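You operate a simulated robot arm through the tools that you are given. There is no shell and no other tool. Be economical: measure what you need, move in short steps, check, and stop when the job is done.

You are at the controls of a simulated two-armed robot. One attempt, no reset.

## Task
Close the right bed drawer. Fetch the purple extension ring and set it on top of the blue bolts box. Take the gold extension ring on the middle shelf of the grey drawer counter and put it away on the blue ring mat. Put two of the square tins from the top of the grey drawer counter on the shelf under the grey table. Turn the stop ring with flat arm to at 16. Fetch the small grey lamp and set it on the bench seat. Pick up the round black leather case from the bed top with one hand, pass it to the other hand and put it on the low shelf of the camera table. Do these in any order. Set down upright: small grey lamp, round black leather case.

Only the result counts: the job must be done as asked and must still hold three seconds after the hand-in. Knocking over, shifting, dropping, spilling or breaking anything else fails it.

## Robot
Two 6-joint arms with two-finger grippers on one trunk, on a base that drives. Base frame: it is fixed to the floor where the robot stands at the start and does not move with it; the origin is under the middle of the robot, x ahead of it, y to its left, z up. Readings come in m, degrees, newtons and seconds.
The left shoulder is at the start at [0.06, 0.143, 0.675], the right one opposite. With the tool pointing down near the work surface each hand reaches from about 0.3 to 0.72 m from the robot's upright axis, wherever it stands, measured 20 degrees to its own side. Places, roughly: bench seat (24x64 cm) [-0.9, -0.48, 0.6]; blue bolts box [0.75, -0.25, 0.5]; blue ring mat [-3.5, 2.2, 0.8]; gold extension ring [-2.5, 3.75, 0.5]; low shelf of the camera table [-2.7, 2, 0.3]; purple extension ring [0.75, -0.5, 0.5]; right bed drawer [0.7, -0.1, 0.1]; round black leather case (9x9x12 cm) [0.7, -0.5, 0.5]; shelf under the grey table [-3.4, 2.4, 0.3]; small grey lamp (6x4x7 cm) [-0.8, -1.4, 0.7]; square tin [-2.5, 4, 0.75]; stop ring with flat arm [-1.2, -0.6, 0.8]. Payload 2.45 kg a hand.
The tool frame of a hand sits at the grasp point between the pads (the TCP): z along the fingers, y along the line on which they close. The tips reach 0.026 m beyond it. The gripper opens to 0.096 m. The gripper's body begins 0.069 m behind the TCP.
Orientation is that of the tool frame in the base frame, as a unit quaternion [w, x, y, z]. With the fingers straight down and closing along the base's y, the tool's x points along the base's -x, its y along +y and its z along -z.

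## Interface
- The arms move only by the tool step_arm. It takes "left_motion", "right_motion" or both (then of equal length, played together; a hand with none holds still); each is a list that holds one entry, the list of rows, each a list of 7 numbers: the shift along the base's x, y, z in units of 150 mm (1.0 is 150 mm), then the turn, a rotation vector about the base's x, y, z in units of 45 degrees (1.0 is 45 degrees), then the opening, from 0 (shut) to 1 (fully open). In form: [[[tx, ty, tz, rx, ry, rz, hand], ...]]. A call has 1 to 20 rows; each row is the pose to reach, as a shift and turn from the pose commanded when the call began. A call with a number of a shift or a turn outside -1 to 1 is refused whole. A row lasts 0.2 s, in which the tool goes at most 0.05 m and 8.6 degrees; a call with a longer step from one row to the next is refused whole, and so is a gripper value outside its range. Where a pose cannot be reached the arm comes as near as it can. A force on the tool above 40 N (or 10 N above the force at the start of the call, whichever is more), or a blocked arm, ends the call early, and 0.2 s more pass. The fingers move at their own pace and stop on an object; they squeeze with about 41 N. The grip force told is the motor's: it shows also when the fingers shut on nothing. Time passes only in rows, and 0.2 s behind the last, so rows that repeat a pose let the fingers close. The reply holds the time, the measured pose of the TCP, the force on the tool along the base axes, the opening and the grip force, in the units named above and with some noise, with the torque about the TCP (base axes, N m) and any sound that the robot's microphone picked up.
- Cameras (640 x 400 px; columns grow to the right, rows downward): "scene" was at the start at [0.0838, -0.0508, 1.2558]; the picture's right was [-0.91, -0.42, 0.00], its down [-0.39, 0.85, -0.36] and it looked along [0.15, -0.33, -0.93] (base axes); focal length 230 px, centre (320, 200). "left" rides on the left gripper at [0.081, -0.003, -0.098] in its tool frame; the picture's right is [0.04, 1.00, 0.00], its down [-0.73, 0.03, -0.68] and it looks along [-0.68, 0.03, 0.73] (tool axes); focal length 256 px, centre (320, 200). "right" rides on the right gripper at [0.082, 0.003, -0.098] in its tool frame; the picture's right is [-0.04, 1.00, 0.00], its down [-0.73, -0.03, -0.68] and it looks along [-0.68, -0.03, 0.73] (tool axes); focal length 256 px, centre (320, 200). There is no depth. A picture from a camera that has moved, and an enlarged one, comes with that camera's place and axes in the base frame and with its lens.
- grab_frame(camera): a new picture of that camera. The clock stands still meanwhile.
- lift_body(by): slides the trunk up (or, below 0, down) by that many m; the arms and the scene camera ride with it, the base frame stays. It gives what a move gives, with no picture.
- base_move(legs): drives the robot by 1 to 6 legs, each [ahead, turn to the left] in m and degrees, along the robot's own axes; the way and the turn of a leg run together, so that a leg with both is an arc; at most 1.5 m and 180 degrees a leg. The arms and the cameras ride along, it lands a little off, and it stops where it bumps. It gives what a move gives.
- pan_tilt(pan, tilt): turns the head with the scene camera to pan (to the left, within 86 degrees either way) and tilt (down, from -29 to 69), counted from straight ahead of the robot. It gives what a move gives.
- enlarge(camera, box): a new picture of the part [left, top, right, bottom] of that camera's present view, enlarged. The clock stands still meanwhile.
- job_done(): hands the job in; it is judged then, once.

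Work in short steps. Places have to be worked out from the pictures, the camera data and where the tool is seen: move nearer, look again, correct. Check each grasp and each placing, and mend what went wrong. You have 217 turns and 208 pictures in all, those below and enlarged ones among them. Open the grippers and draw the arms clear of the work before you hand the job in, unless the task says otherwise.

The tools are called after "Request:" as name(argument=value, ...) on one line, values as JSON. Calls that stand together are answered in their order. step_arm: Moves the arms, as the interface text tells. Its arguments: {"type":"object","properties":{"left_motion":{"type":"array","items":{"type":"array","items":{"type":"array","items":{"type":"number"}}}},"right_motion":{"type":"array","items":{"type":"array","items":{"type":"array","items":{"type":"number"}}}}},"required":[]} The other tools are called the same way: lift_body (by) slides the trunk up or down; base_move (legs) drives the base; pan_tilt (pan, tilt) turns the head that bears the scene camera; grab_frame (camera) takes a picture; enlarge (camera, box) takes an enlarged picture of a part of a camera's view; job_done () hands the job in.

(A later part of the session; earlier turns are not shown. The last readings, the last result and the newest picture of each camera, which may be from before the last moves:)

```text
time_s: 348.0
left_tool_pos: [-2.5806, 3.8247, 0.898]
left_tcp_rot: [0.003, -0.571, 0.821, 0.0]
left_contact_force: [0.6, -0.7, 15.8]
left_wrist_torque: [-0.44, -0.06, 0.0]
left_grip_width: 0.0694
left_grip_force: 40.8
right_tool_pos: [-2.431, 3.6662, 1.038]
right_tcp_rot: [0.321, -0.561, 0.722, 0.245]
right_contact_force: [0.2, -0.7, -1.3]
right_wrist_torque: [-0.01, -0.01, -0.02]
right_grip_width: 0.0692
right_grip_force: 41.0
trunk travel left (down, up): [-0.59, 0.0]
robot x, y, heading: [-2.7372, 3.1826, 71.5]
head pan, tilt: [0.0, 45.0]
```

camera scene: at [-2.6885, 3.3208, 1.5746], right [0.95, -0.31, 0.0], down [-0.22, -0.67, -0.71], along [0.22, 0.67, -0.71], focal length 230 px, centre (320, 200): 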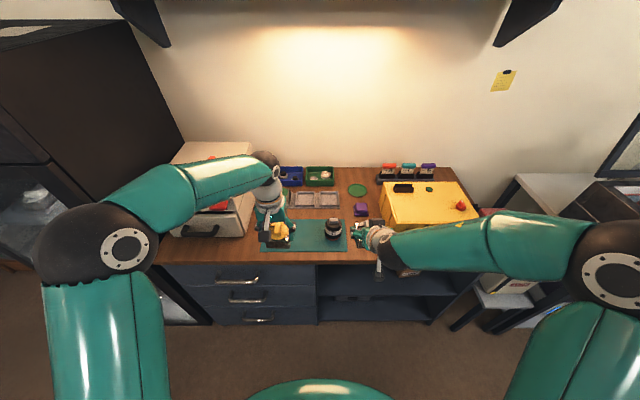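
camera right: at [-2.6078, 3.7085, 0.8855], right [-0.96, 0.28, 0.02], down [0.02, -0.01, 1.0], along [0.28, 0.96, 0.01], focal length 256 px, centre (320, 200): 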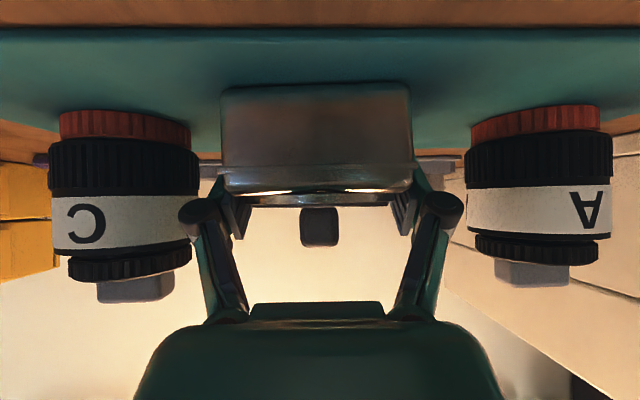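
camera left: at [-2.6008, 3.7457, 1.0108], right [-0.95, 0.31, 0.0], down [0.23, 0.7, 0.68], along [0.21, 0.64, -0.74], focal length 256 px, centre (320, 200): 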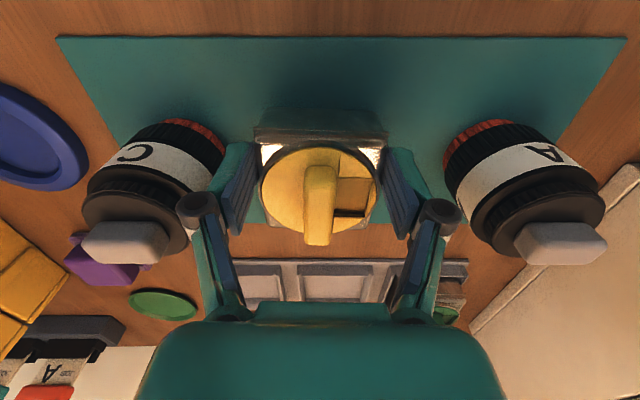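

Contact. Open partly, rise, then draw back and pitch the left hand.

Request:
step_arm(left_motion=[[[0, 0, 0.005, 0, 0, 0, 0.9], [0, 0, 0.01, 0, 0, 0, 0.9], [0, 0, 0.2, 0, 0, 0, 0.9], [0, 0, 0.5, 0, 0, 0, 0.9], [0, 0, 0.8, 0, 0, 0, 0.9]]])

Request:
step_arm(left_motion=[[[-0.05, -0.14, 0, 0.14, -0.05, 0, 1], [-0.11, -0.28, 0, 0.28, -0.1, 0, 1], [-0.16, -0.42, 0, 0.42, -0.155, 0, 1], [-0.21, -0.56, 0, 0.56, -0.207, 0, 1], [-0.26, -0.7, 0, 0.7, -0.26, 0, 1], [-0.31, -0.84, 0, 0.84, -0.31, 0, 1], [-0.36, -0.97, 0, 0.98, -0.363, 0, 1]]])

Request:
grab_frame(camera="left")

```text
time_s: 349.2
left_tool_pos: [-2.5807, 3.8253, 1.013]
left_tcp_rot: [0.0, -0.572, 0.82, -0.001]
left_contact_force: [-0.5, -0.4, 0.2]
left_wrist_torque: [0.0, 0.0, 0.0]
left_grip_width: 0.0862
left_grip_force: 0.1
right_tool_pos: [-2.4305, 3.6678, 1.0363]
right_tcp_rot: [0.319, -0.562, 0.722, 0.246]
right_contact_force: [0.5, -1.0, -1.4]
right_wrist_torque: [0.0, -0.01, 0.02]
right_grip_width: 0.069
right_grip_force: 40.7
trunk travel left (down, up): [-0.59, 0.0]
robot x, y, heading: [-2.732, 3.1856, 71.8]
head pan, tilt: [0.0, 45.0]
```

```text
time_s: 350.8
left_tool_pos: [-2.6347, 3.6789, 1.015]
left_tcp_rot: [0.328, -0.522, 0.754, 0.226]
left_contact_force: [-0.1, -0.6, 0.1]
left_wrist_torque: [0.0, 0.02, 0.0]
left_grip_width: 0.0958
left_grip_force: 0.0
left hand out of reach, approached as far as the arm can: row 1
right_tool_pos: [-2.4302, 3.6662, 1.0382]
right_tcp_rot: [0.32, -0.561, 0.722, 0.246]
right_contact_force: [-0.2, 1.2, -0.9]
right_wrist_torque: [0.01, 0.0, 0.01]
right_grip_width: 0.0693
right_grip_force: 41.4
trunk travel left (down, up): [-0.59, 0.0]
robot x, y, heading: [-2.7356, 3.1895, 71.8]
head pan, tilt: [0.0, 45.0]
```

```text
68 pictures are left
camera left: at [-2.678, 3.5581, 1.0227], right [-0.95, 0.33, -0.03], down [-0.03, 0.01, 1.0], along [0.33, 0.95, 0.0], focal length 256 px, centre (320, 200)
```

left: 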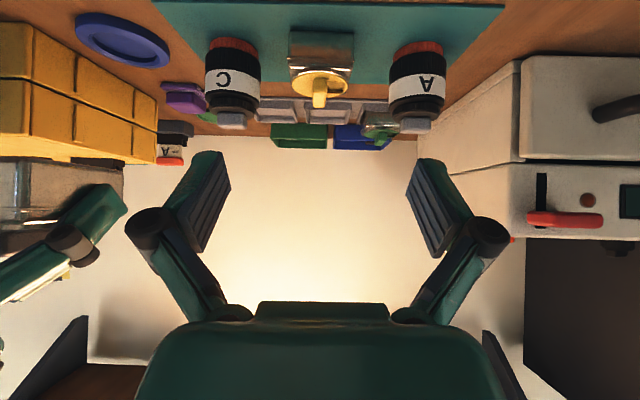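

Tin is centred, ~17 cm ahead. Lower to z≈0.88 and advance 12 cm.

Request:
step_arm(left_motion=[[[0, 0, -0.3, 0, 0, 0, 1], [0, 0, -0.6, 0, 0, 0, 1], [0, 0, -0.88, 0, 0, 0, 1], [0.1, 0.25, -0.88, 0, 0, 0, 1], [0.19, 0.5, -0.88, 0, 0, 0, 1], [0.283, 0.748, -0.88, 0, 0, 0, 1]]])

Request:
grab_frame(camera="left")

```text
time_s: 352.2
left_tool_pos: [-2.5928, 3.7932, 0.8832]
left_tcp_rot: [0.326, -0.524, 0.753, 0.227]
left_contact_force: [0.4, -0.4, -0.1]
left_wrist_torque: [-0.01, 0.0, 0.06]
left_grip_width: 0.096
left_grip_force: 0.0
right_tool_pos: [-2.4305, 3.6672, 1.0371]
right_tcp_rot: [0.321, -0.561, 0.723, 0.245]
right_contact_force: [-0.3, -0.1, -0.9]
right_wrist_torque: [0.02, -0.04, 0.01]
right_grip_width: 0.0695
right_grip_force: 41.4
trunk travel left (down, up): [-0.59, 0.0]
robot x, y, heading: [-2.7319, 3.1809, 71.7]
head pan, tilt: [0.0, 45.0]
```

```text
67 pictures are left
camera left: at [-2.6351, 3.6724, 0.8913], right [-0.95, 0.32, -0.03], down [-0.03, 0.02, 1.0], along [0.32, 0.95, -0.01], focal length 256 px, centre (320, 200)
```

left: 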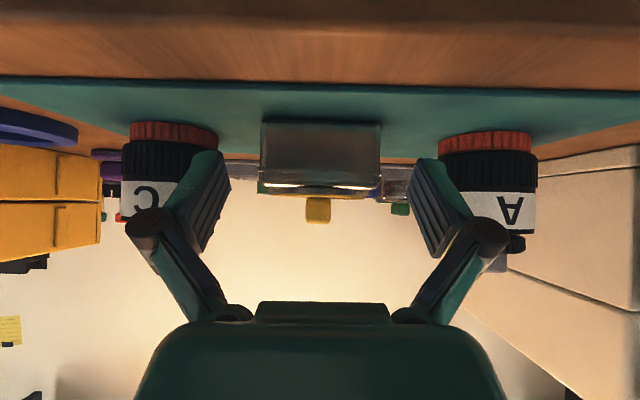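

Centred; advance the last 5.5 cm and close.

Request:
step_arm(left_motion=[[[0.045, 0.115, -0.01, 0, 0, 0, 1], [0.09, 0.23, -0.02, 0, 0, 0, 1], [0.13, 0.343, -0.03, 0, 0, 0, 1], [0.13, 0.343, -0.03, 0, 0, 0, 0], [0.13, 0.343, -0.03, 0, 0, 0, 0], [0.13, 0.343, -0.03, 0, 0, 0, 0]]])

Request:
grab_frame(camera="left")

```text
time_s: 353.6
left_tool_pos: [-2.5738, 3.8439, 0.8776]
left_tcp_rot: [0.328, -0.523, 0.753, 0.226]
left_contact_force: [-0.6, 0.2, -0.4]
left_wrist_torque: [0.01, 0.0, 0.01]
left_grip_width: 0.0692
left_grip_force: 41.0
right_tool_pos: [-2.43, 3.668, 1.0367]
right_tcp_rot: [0.321, -0.561, 0.722, 0.245]
right_contact_force: [0.4, 0.1, -1.6]
right_wrist_torque: [-0.03, -0.02, -0.01]
right_grip_width: 0.0697
right_grip_force: 41.1
trunk travel left (down, up): [-0.59, 0.0]
robot x, y, heading: [-2.7341, 3.1871, 71.9]
head pan, tilt: [0.0, 45.0]
```

```text
66 pictures are left
camera left: at [-2.6159, 3.7234, 0.8859], right [-0.95, 0.32, -0.03], down [-0.03, 0.02, 1.0], along [0.32, 0.95, -0.01], focal length 256 px, centre (320, 200)
```

left: 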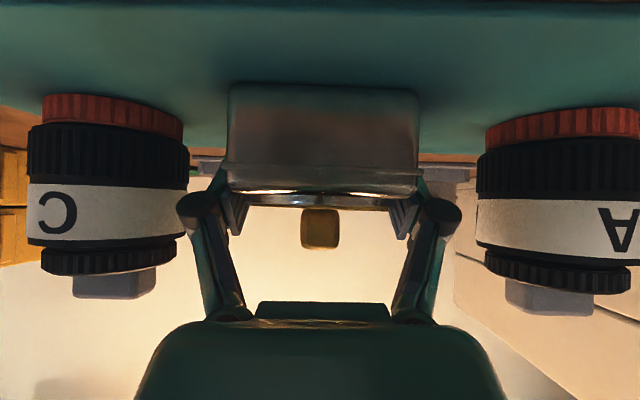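

Both tins are re-gripped. Lift the left, back off, and turn toward the grey table's rear side across the aisle.

Request:
step_arm(left_motion=[[[0, 0, 0.15, 0, 0, 0, 0], [0, 0, 0.35, 0, 0, 0, 0], [0, 0, 0.6, 0, 0, 0, 0], [0, 0, 0.85, 0, 0, 0, 0], [0, -0.1, 1, 0, 0, 0, 0]]])

Request:
base_move(legs=[[-0.22, 0]])

Request:
step_arm(left_motion=[[[-0.2, -0.15, 0, 0, 0, 0, 0], [-0.4, -0.25, 0, 0, 0, 0, 0], [-0.6, -0.3, 0, 0, 0, 0, 0], [-0.8, -0.35, 0, 0, 0, 0, 0]]])

Request:
base_move(legs=[[0.0, 45], [0, 45]])

```text
time_s: 354.8
left_tool_pos: [-2.5738, 3.8293, 1.0306]
left_tcp_rot: [0.327, -0.523, 0.754, 0.227]
left_contact_force: [0.4, 0.1, -1.5]
left_wrist_torque: [0.03, 0.0, 0.0]
left_grip_width: 0.0694
left_grip_force: 40.9
right_tool_pos: [-2.4313, 3.6663, 1.0369]
right_tcp_rot: [0.321, -0.561, 0.722, 0.246]
right_contact_force: [0.2, -1.1, -0.9]
right_wrist_torque: [-0.03, 0.02, 0.0]
right_grip_width: 0.0689
right_grip_force: 41.0
trunk travel left (down, up): [-0.59, 0.0]
robot x, y, heading: [-2.7334, 3.1885, 71.5]
head pan, tilt: [0.0, 45.0]
```

```text
time_s: 356.5
left_tool_pos: [-2.6428, 3.6189, 1.0304]
left_tcp_rot: [0.328, -0.524, 0.752, 0.228]
left_contact_force: [-0.3, -0.5, -0.7]
left_wrist_torque: [0.03, -0.01, 0.01]
left_grip_width: 0.0694
left_grip_force: 40.8
right_tool_pos: [-2.5001, 3.4562, 1.0384]
right_tcp_rot: [0.322, -0.562, 0.722, 0.246]
right_contact_force: [-0.4, -1.1, -1.6]
right_wrist_torque: [-0.04, -0.02, 0.02]
right_grip_width: 0.0692
right_grip_force: 40.9
trunk travel left (down, up): [-0.59, 0.0]
robot x, y, heading: [-2.802, 2.9763, 71.7]
head pan, tilt: [0.0, 45.0]
```

```text
time_s: 357.5
left_tool_pos: [-2.7644, 3.5673, 1.0307]
left_tcp_rot: [0.327, -0.524, 0.753, 0.226]
left_contact_force: [-0.5, -0.8, -1.1]
left_wrist_torque: [0.03, 0.02, -0.02]
left_grip_width: 0.0693
left_grip_force: 41.2
right_tool_pos: [-2.4997, 3.4568, 1.0381]
right_tcp_rot: [0.321, -0.561, 0.723, 0.246]
right_contact_force: [-0.4, 0.1, -1.6]
right_wrist_torque: [0.0, 0.0, 0.01]
right_grip_width: 0.0693
right_grip_force: 41.0
trunk travel left (down, up): [-0.59, 0.0]
robot x, y, heading: [-2.802, 2.9763, 71.8]
head pan, tilt: [0.0, 45.0]
```

```text
time_s: 361.6
left_tool_pos: [-3.3379, 3.2456, 1.029]
left_tcp_rot: [-0.149, 0.853, -0.338, -0.369]
left_contact_force: [-0.6, -1.3, -1.7]
left_wrist_torque: [0.08, -0.04, -0.06]
left_grip_width: 0.0694
left_grip_force: 40.6
right_tool_pos: [-3.1327, 3.4444, 1.039]
right_tcp_rot: [-0.133, 0.867, -0.293, -0.38]
right_contact_force: [-0.7, -0.7, -1.7]
right_wrist_torque: [0.02, -0.01, -0.08]
right_grip_width: 0.0692
right_grip_force: 41.2
trunk travel left (down, up): [-0.59, 0.0]
robot x, y, heading: [-2.7713, 3.0159, 140.7]
head pan, tilt: [0.0, 45.0]
stopped in leg 2: the robot was blocked; the commanded pose is now the measured one
```

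Request:
base_move(legs=[[0.05, 21], [0.45, 0], [0.0, 45]])

Request:
base_move(legs=[[0.0, 45]])

Request:
pan_tilt(pan=0, tilt=45)

Request:
grab_frame(camera="scene")

```text
time_s: 367.9
left_tool_pos: [-3.6861, 2.7609, 1.0306]
left_tcp_rot: [0.077, 0.899, 0.179, -0.391]
left_contact_force: [-0.4, -0.5, -1.8]
left_wrist_torque: [0.0, 0.0, 0.02]
left_grip_width: 0.0691
left_grip_force: 41.0
right_tool_pos: [-3.7849, 3.0291, 1.0381]
right_tcp_rot: [0.097, 0.886, 0.226, -0.393]
right_contact_force: [0.4, 0.4, -1.4]
right_wrist_torque: [-0.02, 0.02, 0.01]
right_grip_width: 0.0691
right_grip_force: 40.7
trunk travel left (down, up): [-0.59, 0.0]
robot x, y, heading: [-3.2552, 3.2123, -153.5]
head pan, tilt: [0.0, 45.0]
```

```text
time_s: 370.6
left_tool_pos: [-3.251, 2.5836, 1.0314]
left_tcp_rot: [0.216, 0.767, 0.504, -0.334]
left_contact_force: [0.2, -1.3, -1.3]
left_wrist_torque: [0.0, 0.01, -0.05]
left_grip_width: 0.0694
left_grip_force: 41.7
right_tool_pos: [-3.5104, 2.7096, 1.039]
right_tcp_rot: [0.234, 0.738, 0.541, -0.329]
right_contact_force: [0.4, -1.1, -0.9]
right_wrist_torque: [0.03, 0.04, -0.06]
right_grip_width: 0.0693
right_grip_force: 40.9
trunk travel left (down, up): [-0.59, 0.0]
robot x, y, heading: [-3.2953, 3.2178, -109.9]
head pan, tilt: [0.0, 45.0]
stopped in leg 1: the robot was blocked; the commanded pose is now the measured one
```

```text
time_s: 371.2
left_tool_pos: [-3.2556, 2.5864, 1.0315]
left_tcp_rot: [0.217, 0.768, 0.502, -0.333]
left_contact_force: [-0.3, -0.2, -0.3]
left_wrist_torque: [-0.03, -0.05, 0.01]
left_grip_width: 0.0694
left_grip_force: 41.0
right_tool_pos: [-3.514, 2.7112, 1.0399]
right_tcp_rot: [0.236, 0.738, 0.541, -0.328]
right_contact_force: [0.6, 0.1, -1.2]
right_wrist_torque: [-0.03, -0.01, 0.03]
right_grip_width: 0.0691
right_grip_force: 41.2
trunk travel left (down, up): [-0.59, 0.0]
robot x, y, heading: [-3.2901, 3.2189, -109.9]
head pan, tilt: [0.0, 45.0]
```

```text
65 pictures are left
camera scene: at [-3.3414, 3.0861, 1.5746], right [-0.94, 0.34, 0.0], down [0.24, 0.67, -0.71], along [-0.24, -0.66, -0.71], focal length 230 px, centre (320, 200)
```

scene: 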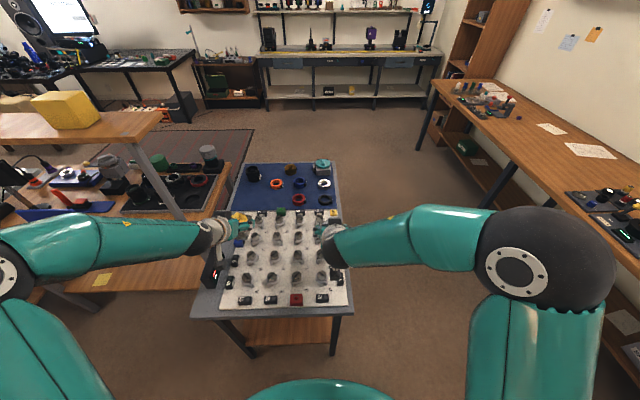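

I face the grey table's rear edge (Y≈1.62, X −4.25…−3.72). Back off, draw the hands in and bring the right one inward, then lower the trunk in front of the edge.

Request:
base_move(legs=[[-0.17, 0]])

Request:
step_arm(left_motion=[[[0.07, 0.15, 0, 0, 0, 0, 0], [0.14, 0.3, 0, 0, 0, 0, 0], [0.2, 0.45, 0, 0, 0, 0, 0], [0.26, 0.6, 0, 0, 0, 0, 0]]], right_motion=[[[0.15, 0.06, 0, 0, 0, 0, 0], [0.3, 0.12, 0, 0, 0, 0, 0], [0.45, 0.18, 0, 0, 0, 0, 0], [0.6, 0.24, 0, 0, 0, 0, 0]]])

Request:
grab_frame(camera="scene")

```text
time_s: 372.7
left_tool_pos: [-3.1968, 2.7484, 1.0325]
left_tcp_rot: [0.218, 0.767, 0.503, -0.334]
left_contact_force: [-0.1, -0.1, -1.9]
left_wrist_torque: [-0.04, -0.02, 0.02]
left_grip_width: 0.0691
left_grip_force: 41.5
right_tool_pos: [-3.4519, 2.8738, 1.0408]
right_tcp_rot: [0.236, 0.738, 0.541, -0.329]
right_contact_force: [-0.6, 0.2, -1.0]
right_wrist_torque: [-0.02, 0.0, -0.02]
right_grip_width: 0.0694
right_grip_force: 40.5
trunk travel left (down, up): [-0.59, 0.0]
robot x, y, heading: [-3.2362, 3.3838, -109.5]
head pan, tilt: [0.0, 45.0]
```

```text
time_s: 373.7
left_tool_pos: [-3.1581, 2.8386, 1.0373]
left_tcp_rot: [0.218, 0.768, 0.503, -0.331]
left_contact_force: [0.1, -0.5, -1.2]
left_wrist_torque: [-0.01, -0.01, 0.0]
left_grip_width: 0.0691
left_grip_force: 41.0
left hand out of reach, approached as far as the arm can: row 4
right_tool_pos: [-3.362, 2.9094, 1.0398]
right_tcp_rot: [0.237, 0.737, 0.54, -0.329]
right_contact_force: [-0.4, -0.3, -1.0]
right_wrist_torque: [0.01, 0.01, 0.0]
right_grip_width: 0.0694
right_grip_force: 40.7
trunk travel left (down, up): [-0.59, 0.0]
robot x, y, heading: [-3.2374, 3.3817, -109.6]
head pan, tilt: [0.0, 45.0]
```

```text
64 pictures are left
camera scene: at [-3.2811, 3.2492, 1.5748], right [-0.94, 0.34, 0.0], down [0.24, 0.66, -0.71], along [-0.24, -0.67, -0.71], focal length 230 px, centre (320, 200)
```

scene: 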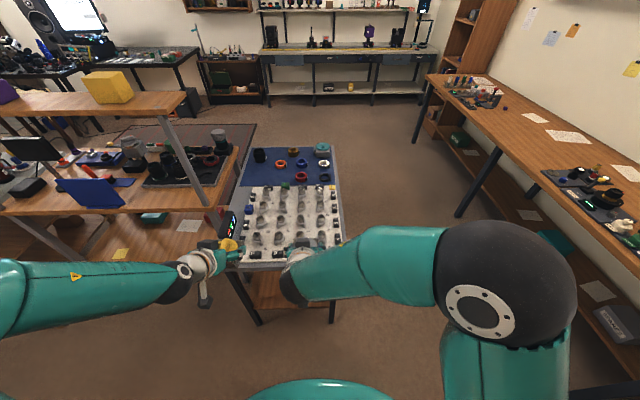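

Tins are ~6 cm clear of the rear edge. Lower the trunk.

Request:
lift_body(by=-0.3)

Request:
lift_body(by=-0.27)

Request:
grab_frame(camera="scene")

Request:
grab_frame(camera="left")

Request:
grab_frame(camera="right")

```text
time_s: 376.7
left_tool_pos: [-3.1594, 2.8373, 0.7343]
left_tcp_rot: [0.219, 0.767, 0.504, -0.33]
left_contact_force: [-0.7, -1.0, -0.7]
left_wrist_torque: [-0.02, -0.01, -0.03]
left_grip_width: 0.0691
left_grip_force: 40.9
right_tool_pos: [-3.363, 2.9075, 0.7395]
right_tcp_rot: [0.236, 0.737, 0.542, -0.328]
right_contact_force: [-0.8, 0.5, -1.5]
right_wrist_torque: [0.05, 0.0, -0.02]
right_grip_width: 0.0694
right_grip_force: 41.1
trunk travel left (down, up): [-0.29, 0.3]
robot x, y, heading: [-3.2363, 3.3841, -109.9]
head pan, tilt: [0.0, 45.0]
```

```text
time_s: 379.4
left_tool_pos: [-3.1584, 2.8381, 0.4651]
left_tcp_rot: [0.218, 0.767, 0.504, -0.33]
left_contact_force: [0.1, 0.3, -0.7]
left_wrist_torque: [0.03, 0.01, -0.04]
left_grip_width: 0.069
left_grip_force: 41.1
right_tool_pos: [-3.3623, 2.908, 0.4712]
right_tcp_rot: [0.236, 0.737, 0.541, -0.328]
right_contact_force: [0.1, 0.6, -1.7]
right_wrist_torque: [-0.01, 0.01, 0.03]
right_grip_width: 0.0694
right_grip_force: 41.4
trunk travel left (down, up): [-0.02, 0.57]
robot x, y, heading: [-3.2367, 3.3817, -109.8]
head pan, tilt: [0.0, 45.0]
```

```text
63 pictures are left
camera scene: at [-3.2818, 3.2482, 1.0047], right [-0.94, 0.34, 0.0], down [0.24, 0.67, -0.71], along [-0.24, -0.66, -0.71], focal length 230 px, centre (320, 200)
```

scene: 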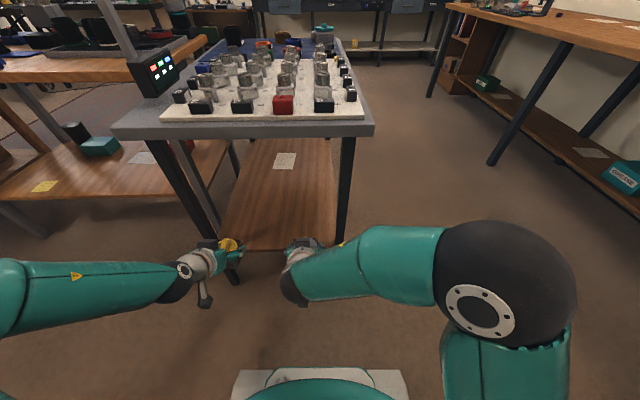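

```text
62 pictures are left
camera left: at [-3.1131, 2.9564, 0.4739], right [0.93, -0.37, -0.03], down [0.02, -0.02, 1.0], along [-0.37, -0.93, -0.01], focal length 256 px, centre (320, 200)
```

left: 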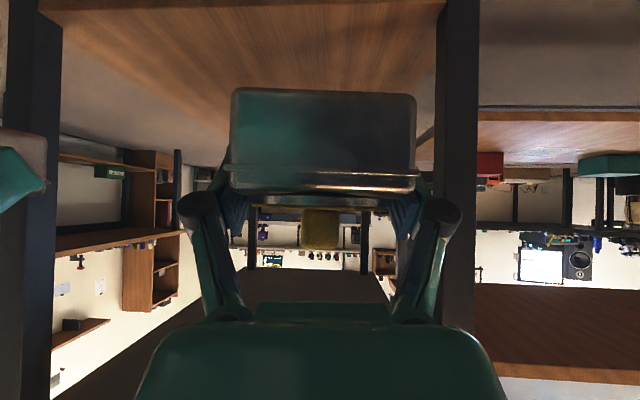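

```text
61 pictures are left
camera right: at [-3.3202, 3.0283, 0.4764], right [0.94, -0.33, 0.02], down [-0.02, 0.01, 1.0], along [-0.33, -0.94, 0.01], focal length 256 px, centre (320, 200)
```

right: 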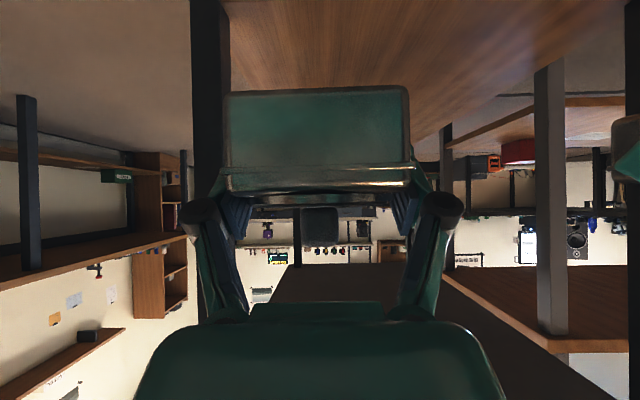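

Shelf is open at the rear; tins fit between the legs (X −4.185…−3.773). Lower both hands 8 cm, nudge the right 1.2 cm inward, then drive 0.165 m in.

Request:
step_arm(left_motion=[[[0, 0, -0.15, 0, 0, 0, 0], [0, 0, -0.3, 0, 0, 0, 0], [0, 0, -0.45, 0, 0, 0, 0], [0, 0, -0.53, 0, 0, 0, 0]]], right_motion=[[[0.03, -0.01, -0.15, 0, 0, 0, 0], [0.06, -0.02, -0.3, 0, 0, 0, 0], [0.076, -0.025, -0.45, 0, 0, 0, 0], [0.076, -0.025, -0.57, 0, 0, 0, 0]]])

Request:
base_move(legs=[[0.16, 0]])

Request:
grab_frame(camera="left")

Request:
grab_frame(camera="right")

Request:
grab_frame(camera="scene")

```text
time_s: 380.4
left_tool_pos: [-3.1895, 2.8402, 0.407]
left_tcp_rot: [0.223, 0.767, 0.51, -0.318]
left_contact_force: [0.4, 0.9, -1.2]
left_wrist_torque: [0.0, -0.03, -0.02]
left_grip_width: 0.0693
left_grip_force: 40.6
left hand out of reach, approached as far as the arm can: row 1, 2, 3, 4
right_tool_pos: [-3.35, 2.9059, 0.3838]
right_tcp_rot: [0.237, 0.737, 0.541, -0.329]
right_contact_force: [-0.6, -0.8, -0.1]
right_wrist_torque: [-0.03, 0.02, -0.02]
right_grip_width: 0.0691
right_grip_force: 41.2
trunk travel left (down, up): [-0.02, 0.57]
robot x, y, heading: [-3.2316, 3.3812, -110.0]
head pan, tilt: [0.0, 45.0]
```

```text
time_s: 381.8
left_tool_pos: [-3.2434, 2.6898, 0.4061]
left_tcp_rot: [0.223, 0.768, 0.509, -0.319]
left_contact_force: [-0.4, 0.8, -2.1]
left_wrist_torque: [0.0, -0.02, -0.01]
left_grip_width: 0.0695
left_grip_force: 40.2
right_tool_pos: [-3.4045, 2.7555, 0.3844]
right_tcp_rot: [0.236, 0.738, 0.54, -0.329]
right_contact_force: [0.5, 0.6, -0.9]
right_wrist_torque: [0.0, -0.01, 0.02]
right_grip_width: 0.0695
right_grip_force: 40.7
trunk travel left (down, up): [-0.02, 0.57]
robot x, y, heading: [-3.2896, 3.2281, -109.9]
head pan, tilt: [0.0, 45.0]
```

```text
60 pictures are left
camera left: at [-3.1987, 2.8086, 0.4165], right [0.93, -0.36, -0.01], down [0.0, -0.03, 1.0], along [-0.36, -0.93, -0.03], focal length 256 px, centre (320, 200)
```

left: 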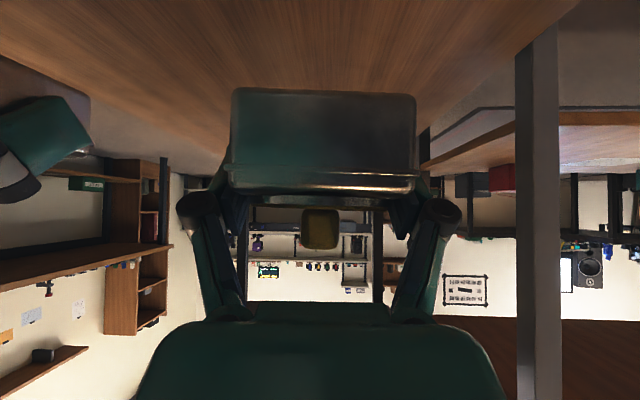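

```text
59 pictures are left
camera right: at [-3.3632, 2.8752, 0.3911], right [0.94, -0.33, 0.02], down [-0.02, 0.01, 1.0], along [-0.33, -0.94, 0.01], focal length 256 px, centre (320, 200)
```

right: 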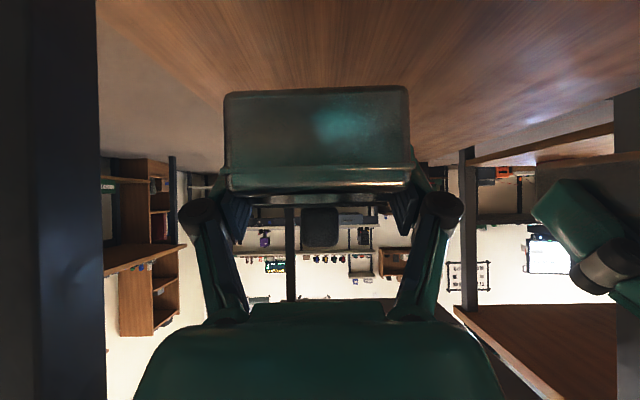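

```text
58 pictures are left
camera scene: at [-3.3359, 3.098, 1.0046], right [-0.94, 0.34, 0.0], down [0.24, 0.67, -0.71], along [-0.24, -0.66, -0.71], focal length 230 px, centre (320, 200)
```

scene: 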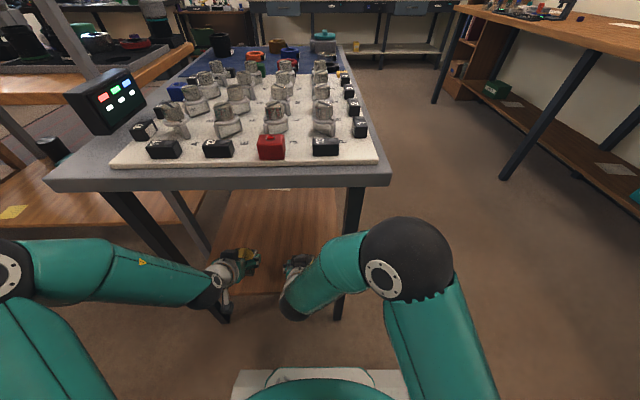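

Both tins are over the shelf edge area; go 5 cm further in, then lower the right tin.

Request:
base_move(legs=[[0.05, 0]])

Request:
step_arm(right_motion=[[[0, 0, -0.1, 0, 0, 0, 0], [0, 0, -0.2, 0, 0, 0, 0], [0, 0, -0.28, 0, 0, 0, 0], [0, 0, -0.33, 0, 0, 0, 0], [0, 0, -0.37, 0, 0, 0, 0]]])

Request:
grab_frame(camera="right")

```text
time_s: 382.8
left_tool_pos: [-3.2604, 2.6412, 0.406]
left_tcp_rot: [0.223, 0.767, 0.509, -0.32]
left_contact_force: [-1.0, 0.2, -1.6]
left_wrist_torque: [0.02, 0.03, -0.03]
left_grip_width: 0.0694
left_grip_force: 41.5
right_tool_pos: [-3.4226, 2.7063, 0.3859]
right_tcp_rot: [0.236, 0.738, 0.541, -0.328]
right_contact_force: [0.2, 0.6, -1.5]
right_wrist_torque: [-0.01, -0.01, -0.01]
right_grip_width: 0.0692
right_grip_force: 41.2
trunk travel left (down, up): [-0.02, 0.57]
robot x, y, heading: [-3.3072, 3.1806, -109.7]
head pan, tilt: [0.0, 45.0]
```

```text
time_s: 384.0
left_tool_pos: [-3.2606, 2.6424, 0.4072]
left_tcp_rot: [0.223, 0.767, 0.51, -0.319]
left_contact_force: [-0.6, -1.5, -1.2]
left_wrist_torque: [0.0, -0.02, 0.0]
left_grip_width: 0.0694
left_grip_force: 40.7
right_tool_pos: [-3.4256, 2.7049, 0.3347]
right_tcp_rot: [0.237, 0.739, 0.538, -0.329]
right_contact_force: [0.2, -0.5, -1.2]
right_wrist_torque: [-0.02, -0.01, 0.0]
right_grip_width: 0.0693
right_grip_force: 40.6
trunk travel left (down, up): [-0.02, 0.57]
robot x, y, heading: [-3.303, 3.1811, -109.6]
head pan, tilt: [0.0, 45.0]
```

```text
57 pictures are left
camera right: at [-3.3818, 2.8249, 0.3399], right [0.94, -0.33, 0.03], down [-0.02, 0.02, 1.0], along [-0.33, -0.94, 0.01], focal length 256 px, centre (320, 200)
```

right: 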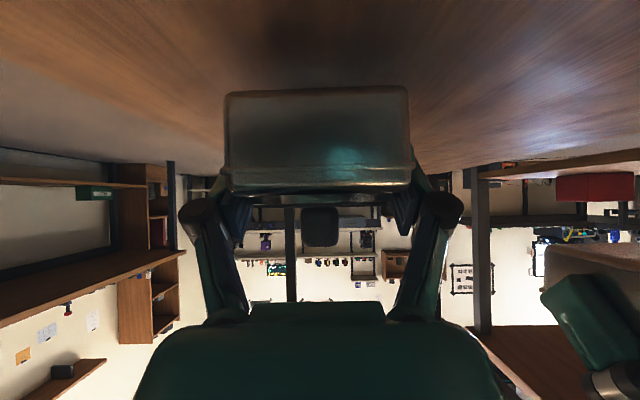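

Shelf top computes to ≈0.305; tin is just above. Lower slowly to contact.

Request:
step_arm(right_motion=[[[0, 0, -0.02, 0, 0, 0, 0], [0, 0, -0.04, 0, 0, 0, 0], [0, 0, -0.06, 0, 0, 0, 0]]])

```text
time_s: 384.8
left_tool_pos: [-3.2596, 2.6414, 0.4069]
left_tcp_rot: [0.223, 0.767, 0.51, -0.319]
left_contact_force: [0.5, -0.3, -1.5]
left_wrist_torque: [0.04, -0.01, 0.02]
left_grip_width: 0.0693
left_grip_force: 40.8
right_tool_pos: [-3.4241, 2.7061, 0.3249]
right_tcp_rot: [0.238, 0.739, 0.537, -0.329]
right_contact_force: [0.3, 0.3, -0.6]
right_wrist_torque: [0.0, 0.0, -0.04]
right_grip_width: 0.0691
right_grip_force: 41.0
trunk travel left (down, up): [-0.02, 0.57]
robot x, y, heading: [-3.3064, 3.1819, -109.8]
head pan, tilt: [0.0, 45.0]
```

Request:
step_arm(right_motion=[[[0, 0, -0.03, 0, 0, 0, 0], [0, 0, -0.06, 0, 0, 0, 0], [0, 0, -0.09, 0, 0, 0, 0]]])

Request:
grab_frame(camera="right")

```text
time_s: 385.6
left_tool_pos: [-3.2595, 2.6414, 0.4072]
left_tcp_rot: [0.223, 0.767, 0.51, -0.319]
left_contact_force: [-0.4, 0.6, -1.5]
left_wrist_torque: [0.03, 0.02, 0.0]
left_grip_width: 0.069
left_grip_force: 41.2
right_tool_pos: [-3.4267, 2.7042, 0.3164]
right_tcp_rot: [0.24, 0.739, 0.534, -0.333]
right_contact_force: [-2.3, 5.7, 17.9]
right_wrist_torque: [0.91, 0.06, 0.08]
right_grip_width: 0.0695
right_grip_force: 41.0
trunk travel left (down, up): [-0.02, 0.57]
robot x, y, heading: [-3.3059, 3.1846, -109.9]
head pan, tilt: [0.0, 45.0]
```

```text
56 pictures are left
camera right: at [-3.3832, 2.8236, 0.32], right [0.94, -0.34, 0.03], down [-0.02, 0.03, 1.0], along [-0.34, -0.94, 0.02], focal length 256 px, centre (320, 200)
```

right: 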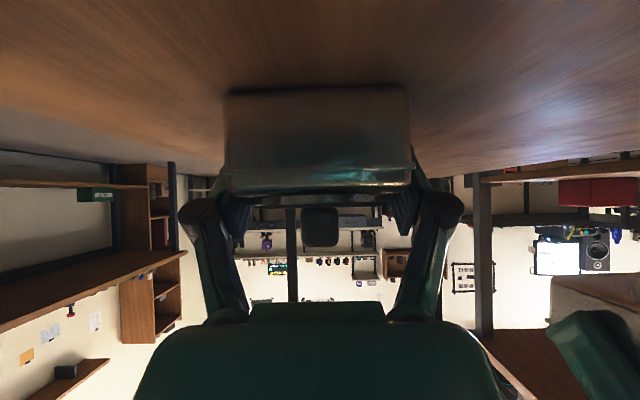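

Contact. Open the right hand and withdraw straight back with a slight rise.

Request:
step_arm(right_motion=[[[0, 0, 0.01, 0, 0, 0, 0.95], [0, 0, 0.02, 0, 0, 0, 0.95], [0.04, 0.1, 0.05, 0, 0, 0, 0.95], [0.1, 0.28, 0.08, 0, 0, 0, 0.95], [0.17, 0.46, 0.1, 0, 0, 0, 0.95], [0.24, 0.66, 0.15, 0, 0, 0, 0.95]]])

Request:
grab_frame(camera="right")

```text
time_s: 386.8
left_tool_pos: [-3.2608, 2.6418, 0.407]
left_tcp_rot: [0.223, 0.767, 0.51, -0.318]
left_contact_force: [-0.1, 0.6, -1.4]
left_wrist_torque: [0.03, 0.01, 0.01]
left_grip_width: 0.0694
left_grip_force: 40.8
right_tool_pos: [-3.4542, 2.7652, 0.3018]
right_tcp_rot: [0.204, 0.782, 0.493, -0.323]
right_contact_force: [29.5, 2.1, -8.0]
right_wrist_torque: [-0.44, 0.18, -1.24]
right_grip_width: 0.0758
right_grip_force: 0.0
trunk travel left (down, up): [-0.02, 0.57]
robot x, y, heading: [-3.3027, 3.186, -109.6]
head pan, tilt: [0.0, 45.0]
stopped in row 6 (right hand): the force on the tool passed its limit at 53 N (the readings are from after the stop); the commanded pose is now the measured one
```

```text
55 pictures are left
camera right: at [-3.3965, 2.8785, 0.3139], right [0.89, -0.46, 0.03], down [-0.04, -0.02, 1.0], along [-0.45, -0.89, -0.04], focal length 256 px, centre (320, 200)
```

right: 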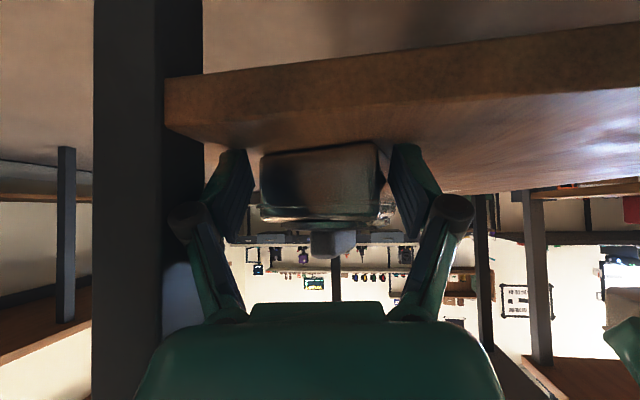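

The arm reached its near limit and the finger drifted against the table leg; the tin still stands on the shelf between the fingers. Relieve sideways and up a little, then retreat with the base.

Request:
step_arm(right_motion=[[[0.02, -0.01, 0.03, 0, 0, 0.05, 0.85], [0.05, -0.03, 0.08, 0, 0, 0.1, 0.85]]])

Request:
grab_frame(camera="right")

Request:
enlarge(camera="scene", box=[180, 180, 420, 350])

```text
time_s: 387.4
left_tool_pos: [-3.2594, 2.6412, 0.4098]
left_tcp_rot: [0.223, 0.767, 0.51, -0.319]
left_contact_force: [-0.2, 0.5, -1.7]
left_wrist_torque: [0.01, 0.01, -0.05]
left_grip_width: 0.0695
left_grip_force: 41.2
right_tool_pos: [-3.4461, 2.7612, 0.3182]
right_tcp_rot: [0.219, 0.759, 0.524, -0.319]
right_contact_force: [0.7, 0.4, 0.3]
right_wrist_torque: [0.03, -0.01, 0.0]
right_grip_width: 0.082
right_grip_force: 0.0
trunk travel left (down, up): [-0.02, 0.57]
robot x, y, heading: [-3.3023, 3.1828, -109.8]
head pan, tilt: [0.0, 45.0]
```

```text
54 pictures are left
camera right: at [-3.3973, 2.8781, 0.3286], right [0.92, -0.38, 0.03], down [-0.04, -0.02, 1.0], along [-0.38, -0.92, -0.03], focal length 256 px, centre (320, 200)
```

right: 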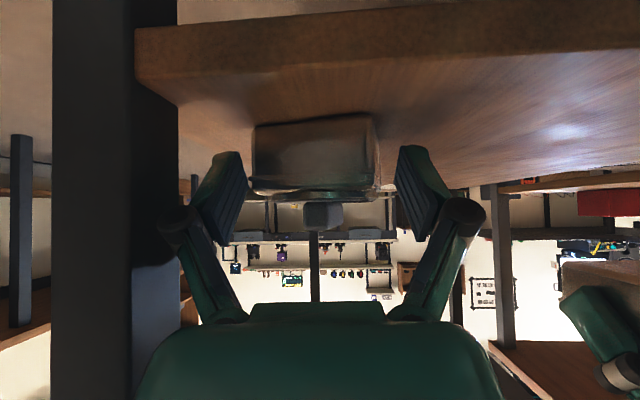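

```text
2.35 times, centred on (300, 265) of scene
camera zoom: at [-3.353, 3.0499, 1.0052], right [-0.94, 0.34, 0.0], down [0.24, 0.67, -0.71], along [-0.24, -0.67, -0.71], focal length 541 px, centre (367, 47)
```

zoom: 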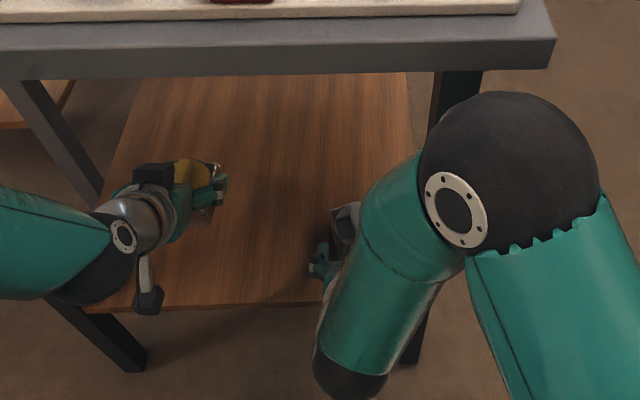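

Tin stands fine and fingers are clear. Drive straight back 0.16 m to free the right hand.

Request:
base_move(legs=[[-0.16, 0]])

Request:
grab_frame(camera="right")

Request:
grab_frame(camera="scene")

```text
time_s: 388.8
left_tool_pos: [-3.2064, 2.7911, 0.4088]
left_tcp_rot: [0.222, 0.768, 0.509, -0.319]
left_contact_force: [-0.5, 0.1, -1.2]
left_wrist_torque: [-0.01, -0.01, 0.01]
left_grip_width: 0.0692
left_grip_force: 41.3
right_tool_pos: [-3.3932, 2.9102, 0.3153]
right_tcp_rot: [0.219, 0.76, 0.523, -0.318]
right_contact_force: [-0.1, 0.6, -0.5]
right_wrist_torque: [-0.02, -0.02, 0.02]
right_grip_width: 0.0815
right_grip_force: 0.1
trunk travel left (down, up): [-0.02, 0.57]
robot x, y, heading: [-3.2514, 3.3287, -109.8]
head pan, tilt: [0.0, 45.0]
```

```text
52 pictures are left
camera right: at [-3.344, 3.028, 0.3276], right [0.92, -0.38, 0.03], down [-0.04, -0.02, 1.0], along [-0.38, -0.92, -0.03], focal length 256 px, centre (320, 200)
```

right: 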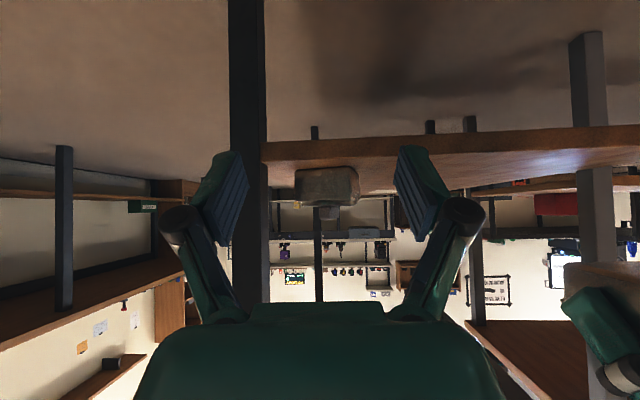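

```text
51 pictures are left
camera scene: at [-3.2993, 3.1998, 1.0046], right [-0.94, 0.34, 0.0], down [0.24, 0.67, -0.71], along [-0.24, -0.66, -0.71], focal length 230 px, centre (320, 200)
```

scene: 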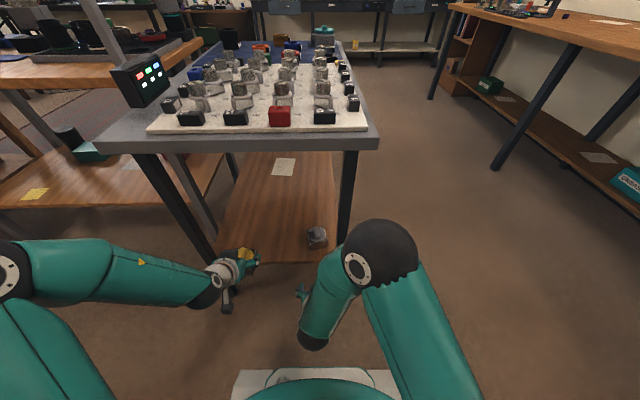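

Grey tin is on the shelf. Raise the right hand; extend and lower the left with the yellow tin over the shelf, then drive in 7 cm.

Request:
step_arm(left_motion=[[[-0.05, -0.13, -0.07, 0, 0, 0, 0], [-0.09, -0.25, -0.13, 0, 0, 0, 0], [-0.14, -0.38, -0.2, 0, 0, 0, 0], [-0.18, -0.5, -0.27, 0, 0, 0, 0]]], right_motion=[[[0, 0, 0.15, 0, 0, 0, 0.95], [0, 0, 0.3, 0, 0, 0, 0.95], [0, 0, 0.5, 0, 0, 0, 0.95], [0, 0, 0.7, 0, 0, 0, 0.95]]])

Request:
base_move(legs=[[0.07, 0]])

Request:
grab_frame(camera="left")

```text
time_s: 389.8
left_tool_pos: [-3.2342, 2.7162, 0.3662]
left_tcp_rot: [0.222, 0.768, 0.509, -0.318]
left_contact_force: [0.2, -0.9, -1.0]
left_wrist_torque: [-0.05, -0.01, 0.0]
left_grip_width: 0.0697
left_grip_force: 41.0
right_tool_pos: [-3.3929, 2.9098, 0.4216]
right_tcp_rot: [0.218, 0.76, 0.523, -0.318]
right_contact_force: [-0.7, 0.3, 0.1]
right_wrist_torque: [0.02, 0.03, 0.02]
right_grip_width: 0.0913
right_grip_force: 0.0
trunk travel left (down, up): [-0.02, 0.57]
robot x, y, heading: [-3.2501, 3.3346, -109.9]
head pan, tilt: [0.0, 45.0]
```

```text
time_s: 390.8
left_tool_pos: [-3.259, 2.6509, 0.3657]
left_tcp_rot: [0.223, 0.768, 0.509, -0.318]
left_contact_force: [-0.4, -0.4, -1.3]
left_wrist_torque: [-0.03, -0.03, 0.02]
left_grip_width: 0.0695
left_grip_force: 41.2
right_tool_pos: [-3.4173, 2.8452, 0.4223]
right_tcp_rot: [0.218, 0.76, 0.522, -0.319]
right_contact_force: [-0.2, 0.2, 0.5]
right_wrist_torque: [-0.03, -0.01, 0.01]
right_grip_width: 0.0911
right_grip_force: 0.0
trunk travel left (down, up): [-0.02, 0.57]
robot x, y, heading: [-3.2756, 3.2675, -109.5]
head pan, tilt: [0.0, 45.0]
```

```text
50 pictures are left
camera left: at [-3.2134, 2.7689, 0.3757], right [0.93, -0.36, -0.01], down [0.0, -0.03, 1.0], along [-0.36, -0.93, -0.03], focal length 256 px, centre (320, 200)
```

left: 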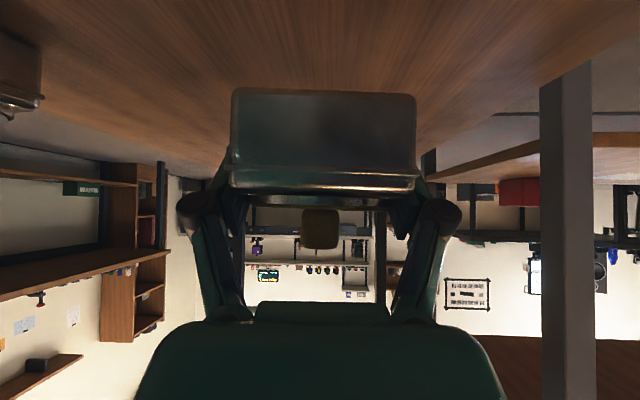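

Good clearance. Lower the yellow tin to contact.

Request:
step_arm(left_motion=[[[0, 0, -0.1, 0, 0, 0, 0], [0, 0, -0.2, 0, 0, 0, 0], [0, 0, -0.28, 0, 0, 0, 0], [0, 0, -0.31, 0, 0, 0, 0]]])

Request:
step_arm(left_motion=[[[0, 0, -0.02, 0, 0, 0, 0], [0, 0, -0.035, 0, 0, 0, 0]]])

```text
time_s: 391.8
left_tool_pos: [-3.2707, 2.6474, 0.3269]
left_tcp_rot: [0.225, 0.768, 0.511, -0.313]
left_contact_force: [0.5, -0.3, 0.4]
left_wrist_torque: [-0.01, 0.01, 0.0]
left_grip_width: 0.0691
left_grip_force: 41.2
left hand out of reach, approached as far as the arm can: row 2, 3, 4
right_tool_pos: [-3.4167, 2.8437, 0.4217]
right_tcp_rot: [0.217, 0.761, 0.522, -0.318]
right_contact_force: [0.8, -1.0, -0.7]
right_wrist_torque: [0.01, 0.02, 0.0]
right_grip_width: 0.091
right_grip_force: 0.0
trunk travel left (down, up): [-0.02, 0.57]
robot x, y, heading: [-3.2767, 3.2682, -109.8]
head pan, tilt: [0.0, 45.0]
```

```text
time_s: 392.4
left_tool_pos: [-3.274, 2.6487, 0.3253]
left_tcp_rot: [0.224, 0.768, 0.511, -0.314]
left_contact_force: [-0.2, 0.2, -1.3]
left_wrist_torque: [0.0, -0.01, -0.01]
left_grip_width: 0.0696
left_grip_force: 41.4
left hand out of reach, approached as far as the arm can: row 1, 2
right_tool_pos: [-3.416, 2.8441, 0.4227]
right_tcp_rot: [0.219, 0.76, 0.523, -0.317]
right_contact_force: [-1.0, 0.7, -0.4]
right_wrist_torque: [-0.01, 0.02, 0.02]
right_grip_width: 0.0912
right_grip_force: 0.0
trunk travel left (down, up): [-0.02, 0.57]
robot x, y, heading: [-3.2757, 3.2667, -109.7]
head pan, tilt: [0.0, 45.0]
```

The arm is at its limit; use the trunk to lower the last centimetre.

Request:
lift_body(by=-0.008)

```text
time_s: 393.0
left_tool_pos: [-3.2752, 2.648, 0.3166]
left_tcp_rot: [0.225, 0.768, 0.511, -0.315]
left_contact_force: [0.4, 1.1, -1.8]
left_wrist_torque: [-0.02, 0.01, 0.03]
left_grip_width: 0.0694
left_grip_force: 41.4
right_tool_pos: [-3.4166, 2.8448, 0.4138]
right_tcp_rot: [0.217, 0.761, 0.523, -0.318]
right_contact_force: [-0.5, -0.7, 0.2]
right_wrist_torque: [0.0, 0.01, 0.04]
right_grip_width: 0.091
right_grip_force: 0.0
trunk travel left (down, up): [-0.012, 0.578]
robot x, y, heading: [-3.2778, 3.2688, -109.9]
head pan, tilt: [0.0, 45.0]
```

Request:
lift_body(by=-0.006)

Request:
grab_frame(camera="left")

```text
time_s: 393.5
left_tool_pos: [-3.275, 2.6459, 0.3155]
left_tcp_rot: [0.228, 0.767, 0.51, -0.316]
left_contact_force: [-0.6, 3.2, 20.0]
left_wrist_torque: [-0.26, 0.93, -0.08]
left_grip_width: 0.0693
left_grip_force: 41.4
right_tool_pos: [-3.4156, 2.8444, 0.4097]
right_tcp_rot: [0.219, 0.76, 0.522, -0.318]
right_contact_force: [-0.3, 0.3, 0.3]
right_wrist_torque: [-0.01, -0.01, -0.02]
right_grip_width: 0.0915
right_grip_force: 0.1
trunk travel left (down, up): [-0.006, 0.584]
robot x, y, heading: [-3.2737, 3.2691, -109.8]
head pan, tilt: [0.0, 45.0]
```

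```text
49 pictures are left
camera left: at [-3.2316, 2.7656, 0.3245], right [0.94, -0.35, 0.0], down [0.0, -0.02, 1.0], along [-0.35, -0.94, -0.02], focal length 256 px, centre (320, 200)
```

left: 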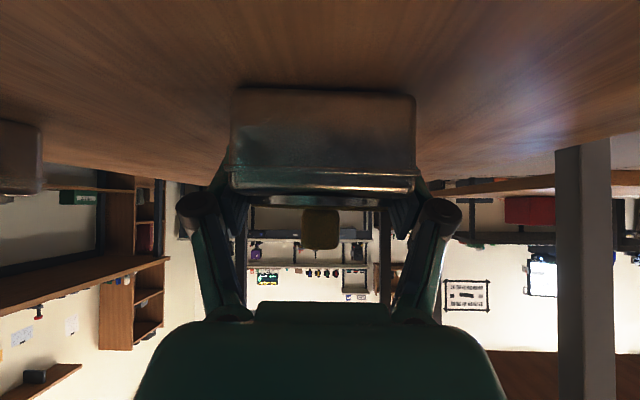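

Contact. Open the left hand in place, then drive straight back.

Request:
step_arm(left_motion=[[[0, 0, 0, 0, 0, 0, 0.95], [0, 0, 0, 0, 0, 0, 0.95], [0, 0, 0, 0, 0, 0, 0.95]]])

Request:
lift_body(by=0.006)

Request:
base_move(legs=[[-0.2, 0]])

Request:
grab_frame(camera="scene")

```text
time_s: 394.3
left_tool_pos: [-3.2745, 2.6483, 0.3115]
left_tcp_rot: [0.225, 0.767, 0.512, -0.314]
left_contact_force: [0.2, 0.0, -0.1]
left_wrist_torque: [0.01, 0.0, 0.02]
left_grip_width: 0.0915
left_grip_force: 0.0
right_tool_pos: [-3.4166, 2.8449, 0.4079]
right_tcp_rot: [0.218, 0.76, 0.523, -0.318]
right_contact_force: [-0.4, 0.2, 0.1]
right_wrist_torque: [0.0, -0.02, -0.02]
right_grip_width: 0.091
right_grip_force: 0.0
trunk travel left (down, up): [-0.006, 0.584]
robot x, y, heading: [-3.2733, 3.2665, -109.9]
head pan, tilt: [0.0, 45.0]
```

```text
time_s: 394.9
left_tool_pos: [-3.2757, 2.6475, 0.3168]
left_tcp_rot: [0.224, 0.768, 0.51, -0.315]
left_contact_force: [0.2, 0.4, 0.5]
left_wrist_torque: [0.0, -0.01, -0.03]
left_grip_width: 0.0912
left_grip_force: 0.0
right_tool_pos: [-3.4159, 2.8439, 0.4142]
right_tcp_rot: [0.218, 0.761, 0.522, -0.319]
right_contact_force: [0.1, -0.1, -0.3]
right_wrist_torque: [0.0, 0.02, 0.0]
right_grip_width: 0.0911
right_grip_force: 0.0
trunk travel left (down, up): [-0.012, 0.578]
robot x, y, heading: [-3.2753, 3.2676, -109.7]
head pan, tilt: [0.0, 45.0]
```

```text
time_s: 396.5
left_tool_pos: [-3.2065, 2.8393, 0.317]
left_tcp_rot: [0.224, 0.768, 0.51, -0.315]
left_contact_force: [0.0, 1.0, 0.8]
left_wrist_torque: [0.0, 0.02, 0.0]
left_grip_width: 0.0911
left_grip_force: 0.2
right_tool_pos: [-3.3483, 3.036, 0.4144]
right_tcp_rot: [0.217, 0.761, 0.522, -0.319]
right_contact_force: [-0.2, -0.3, 0.1]
right_wrist_torque: [0.01, 0.02, -0.01]
right_grip_width: 0.091
right_grip_force: 0.1
trunk travel left (down, up): [-0.012, 0.578]
robot x, y, heading: [-3.2078, 3.4587, -109.8]
head pan, tilt: [0.0, 45.0]
```

```text
48 pictures are left
camera scene: at [-3.2545, 3.325, 0.9966], right [-0.94, 0.34, 0.0], down [0.24, 0.67, -0.71], along [-0.24, -0.66, -0.71], focal length 230 px, centre (320, 200)
```

scene: 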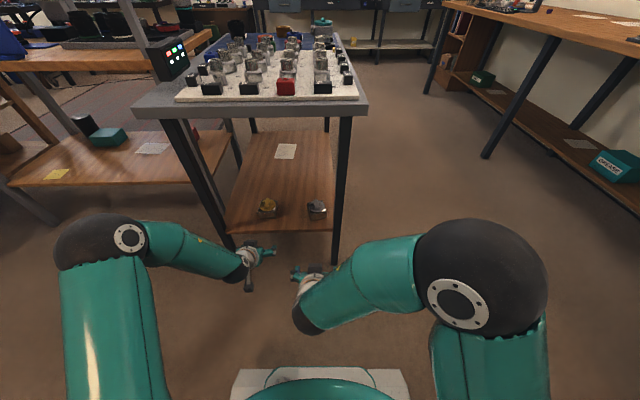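

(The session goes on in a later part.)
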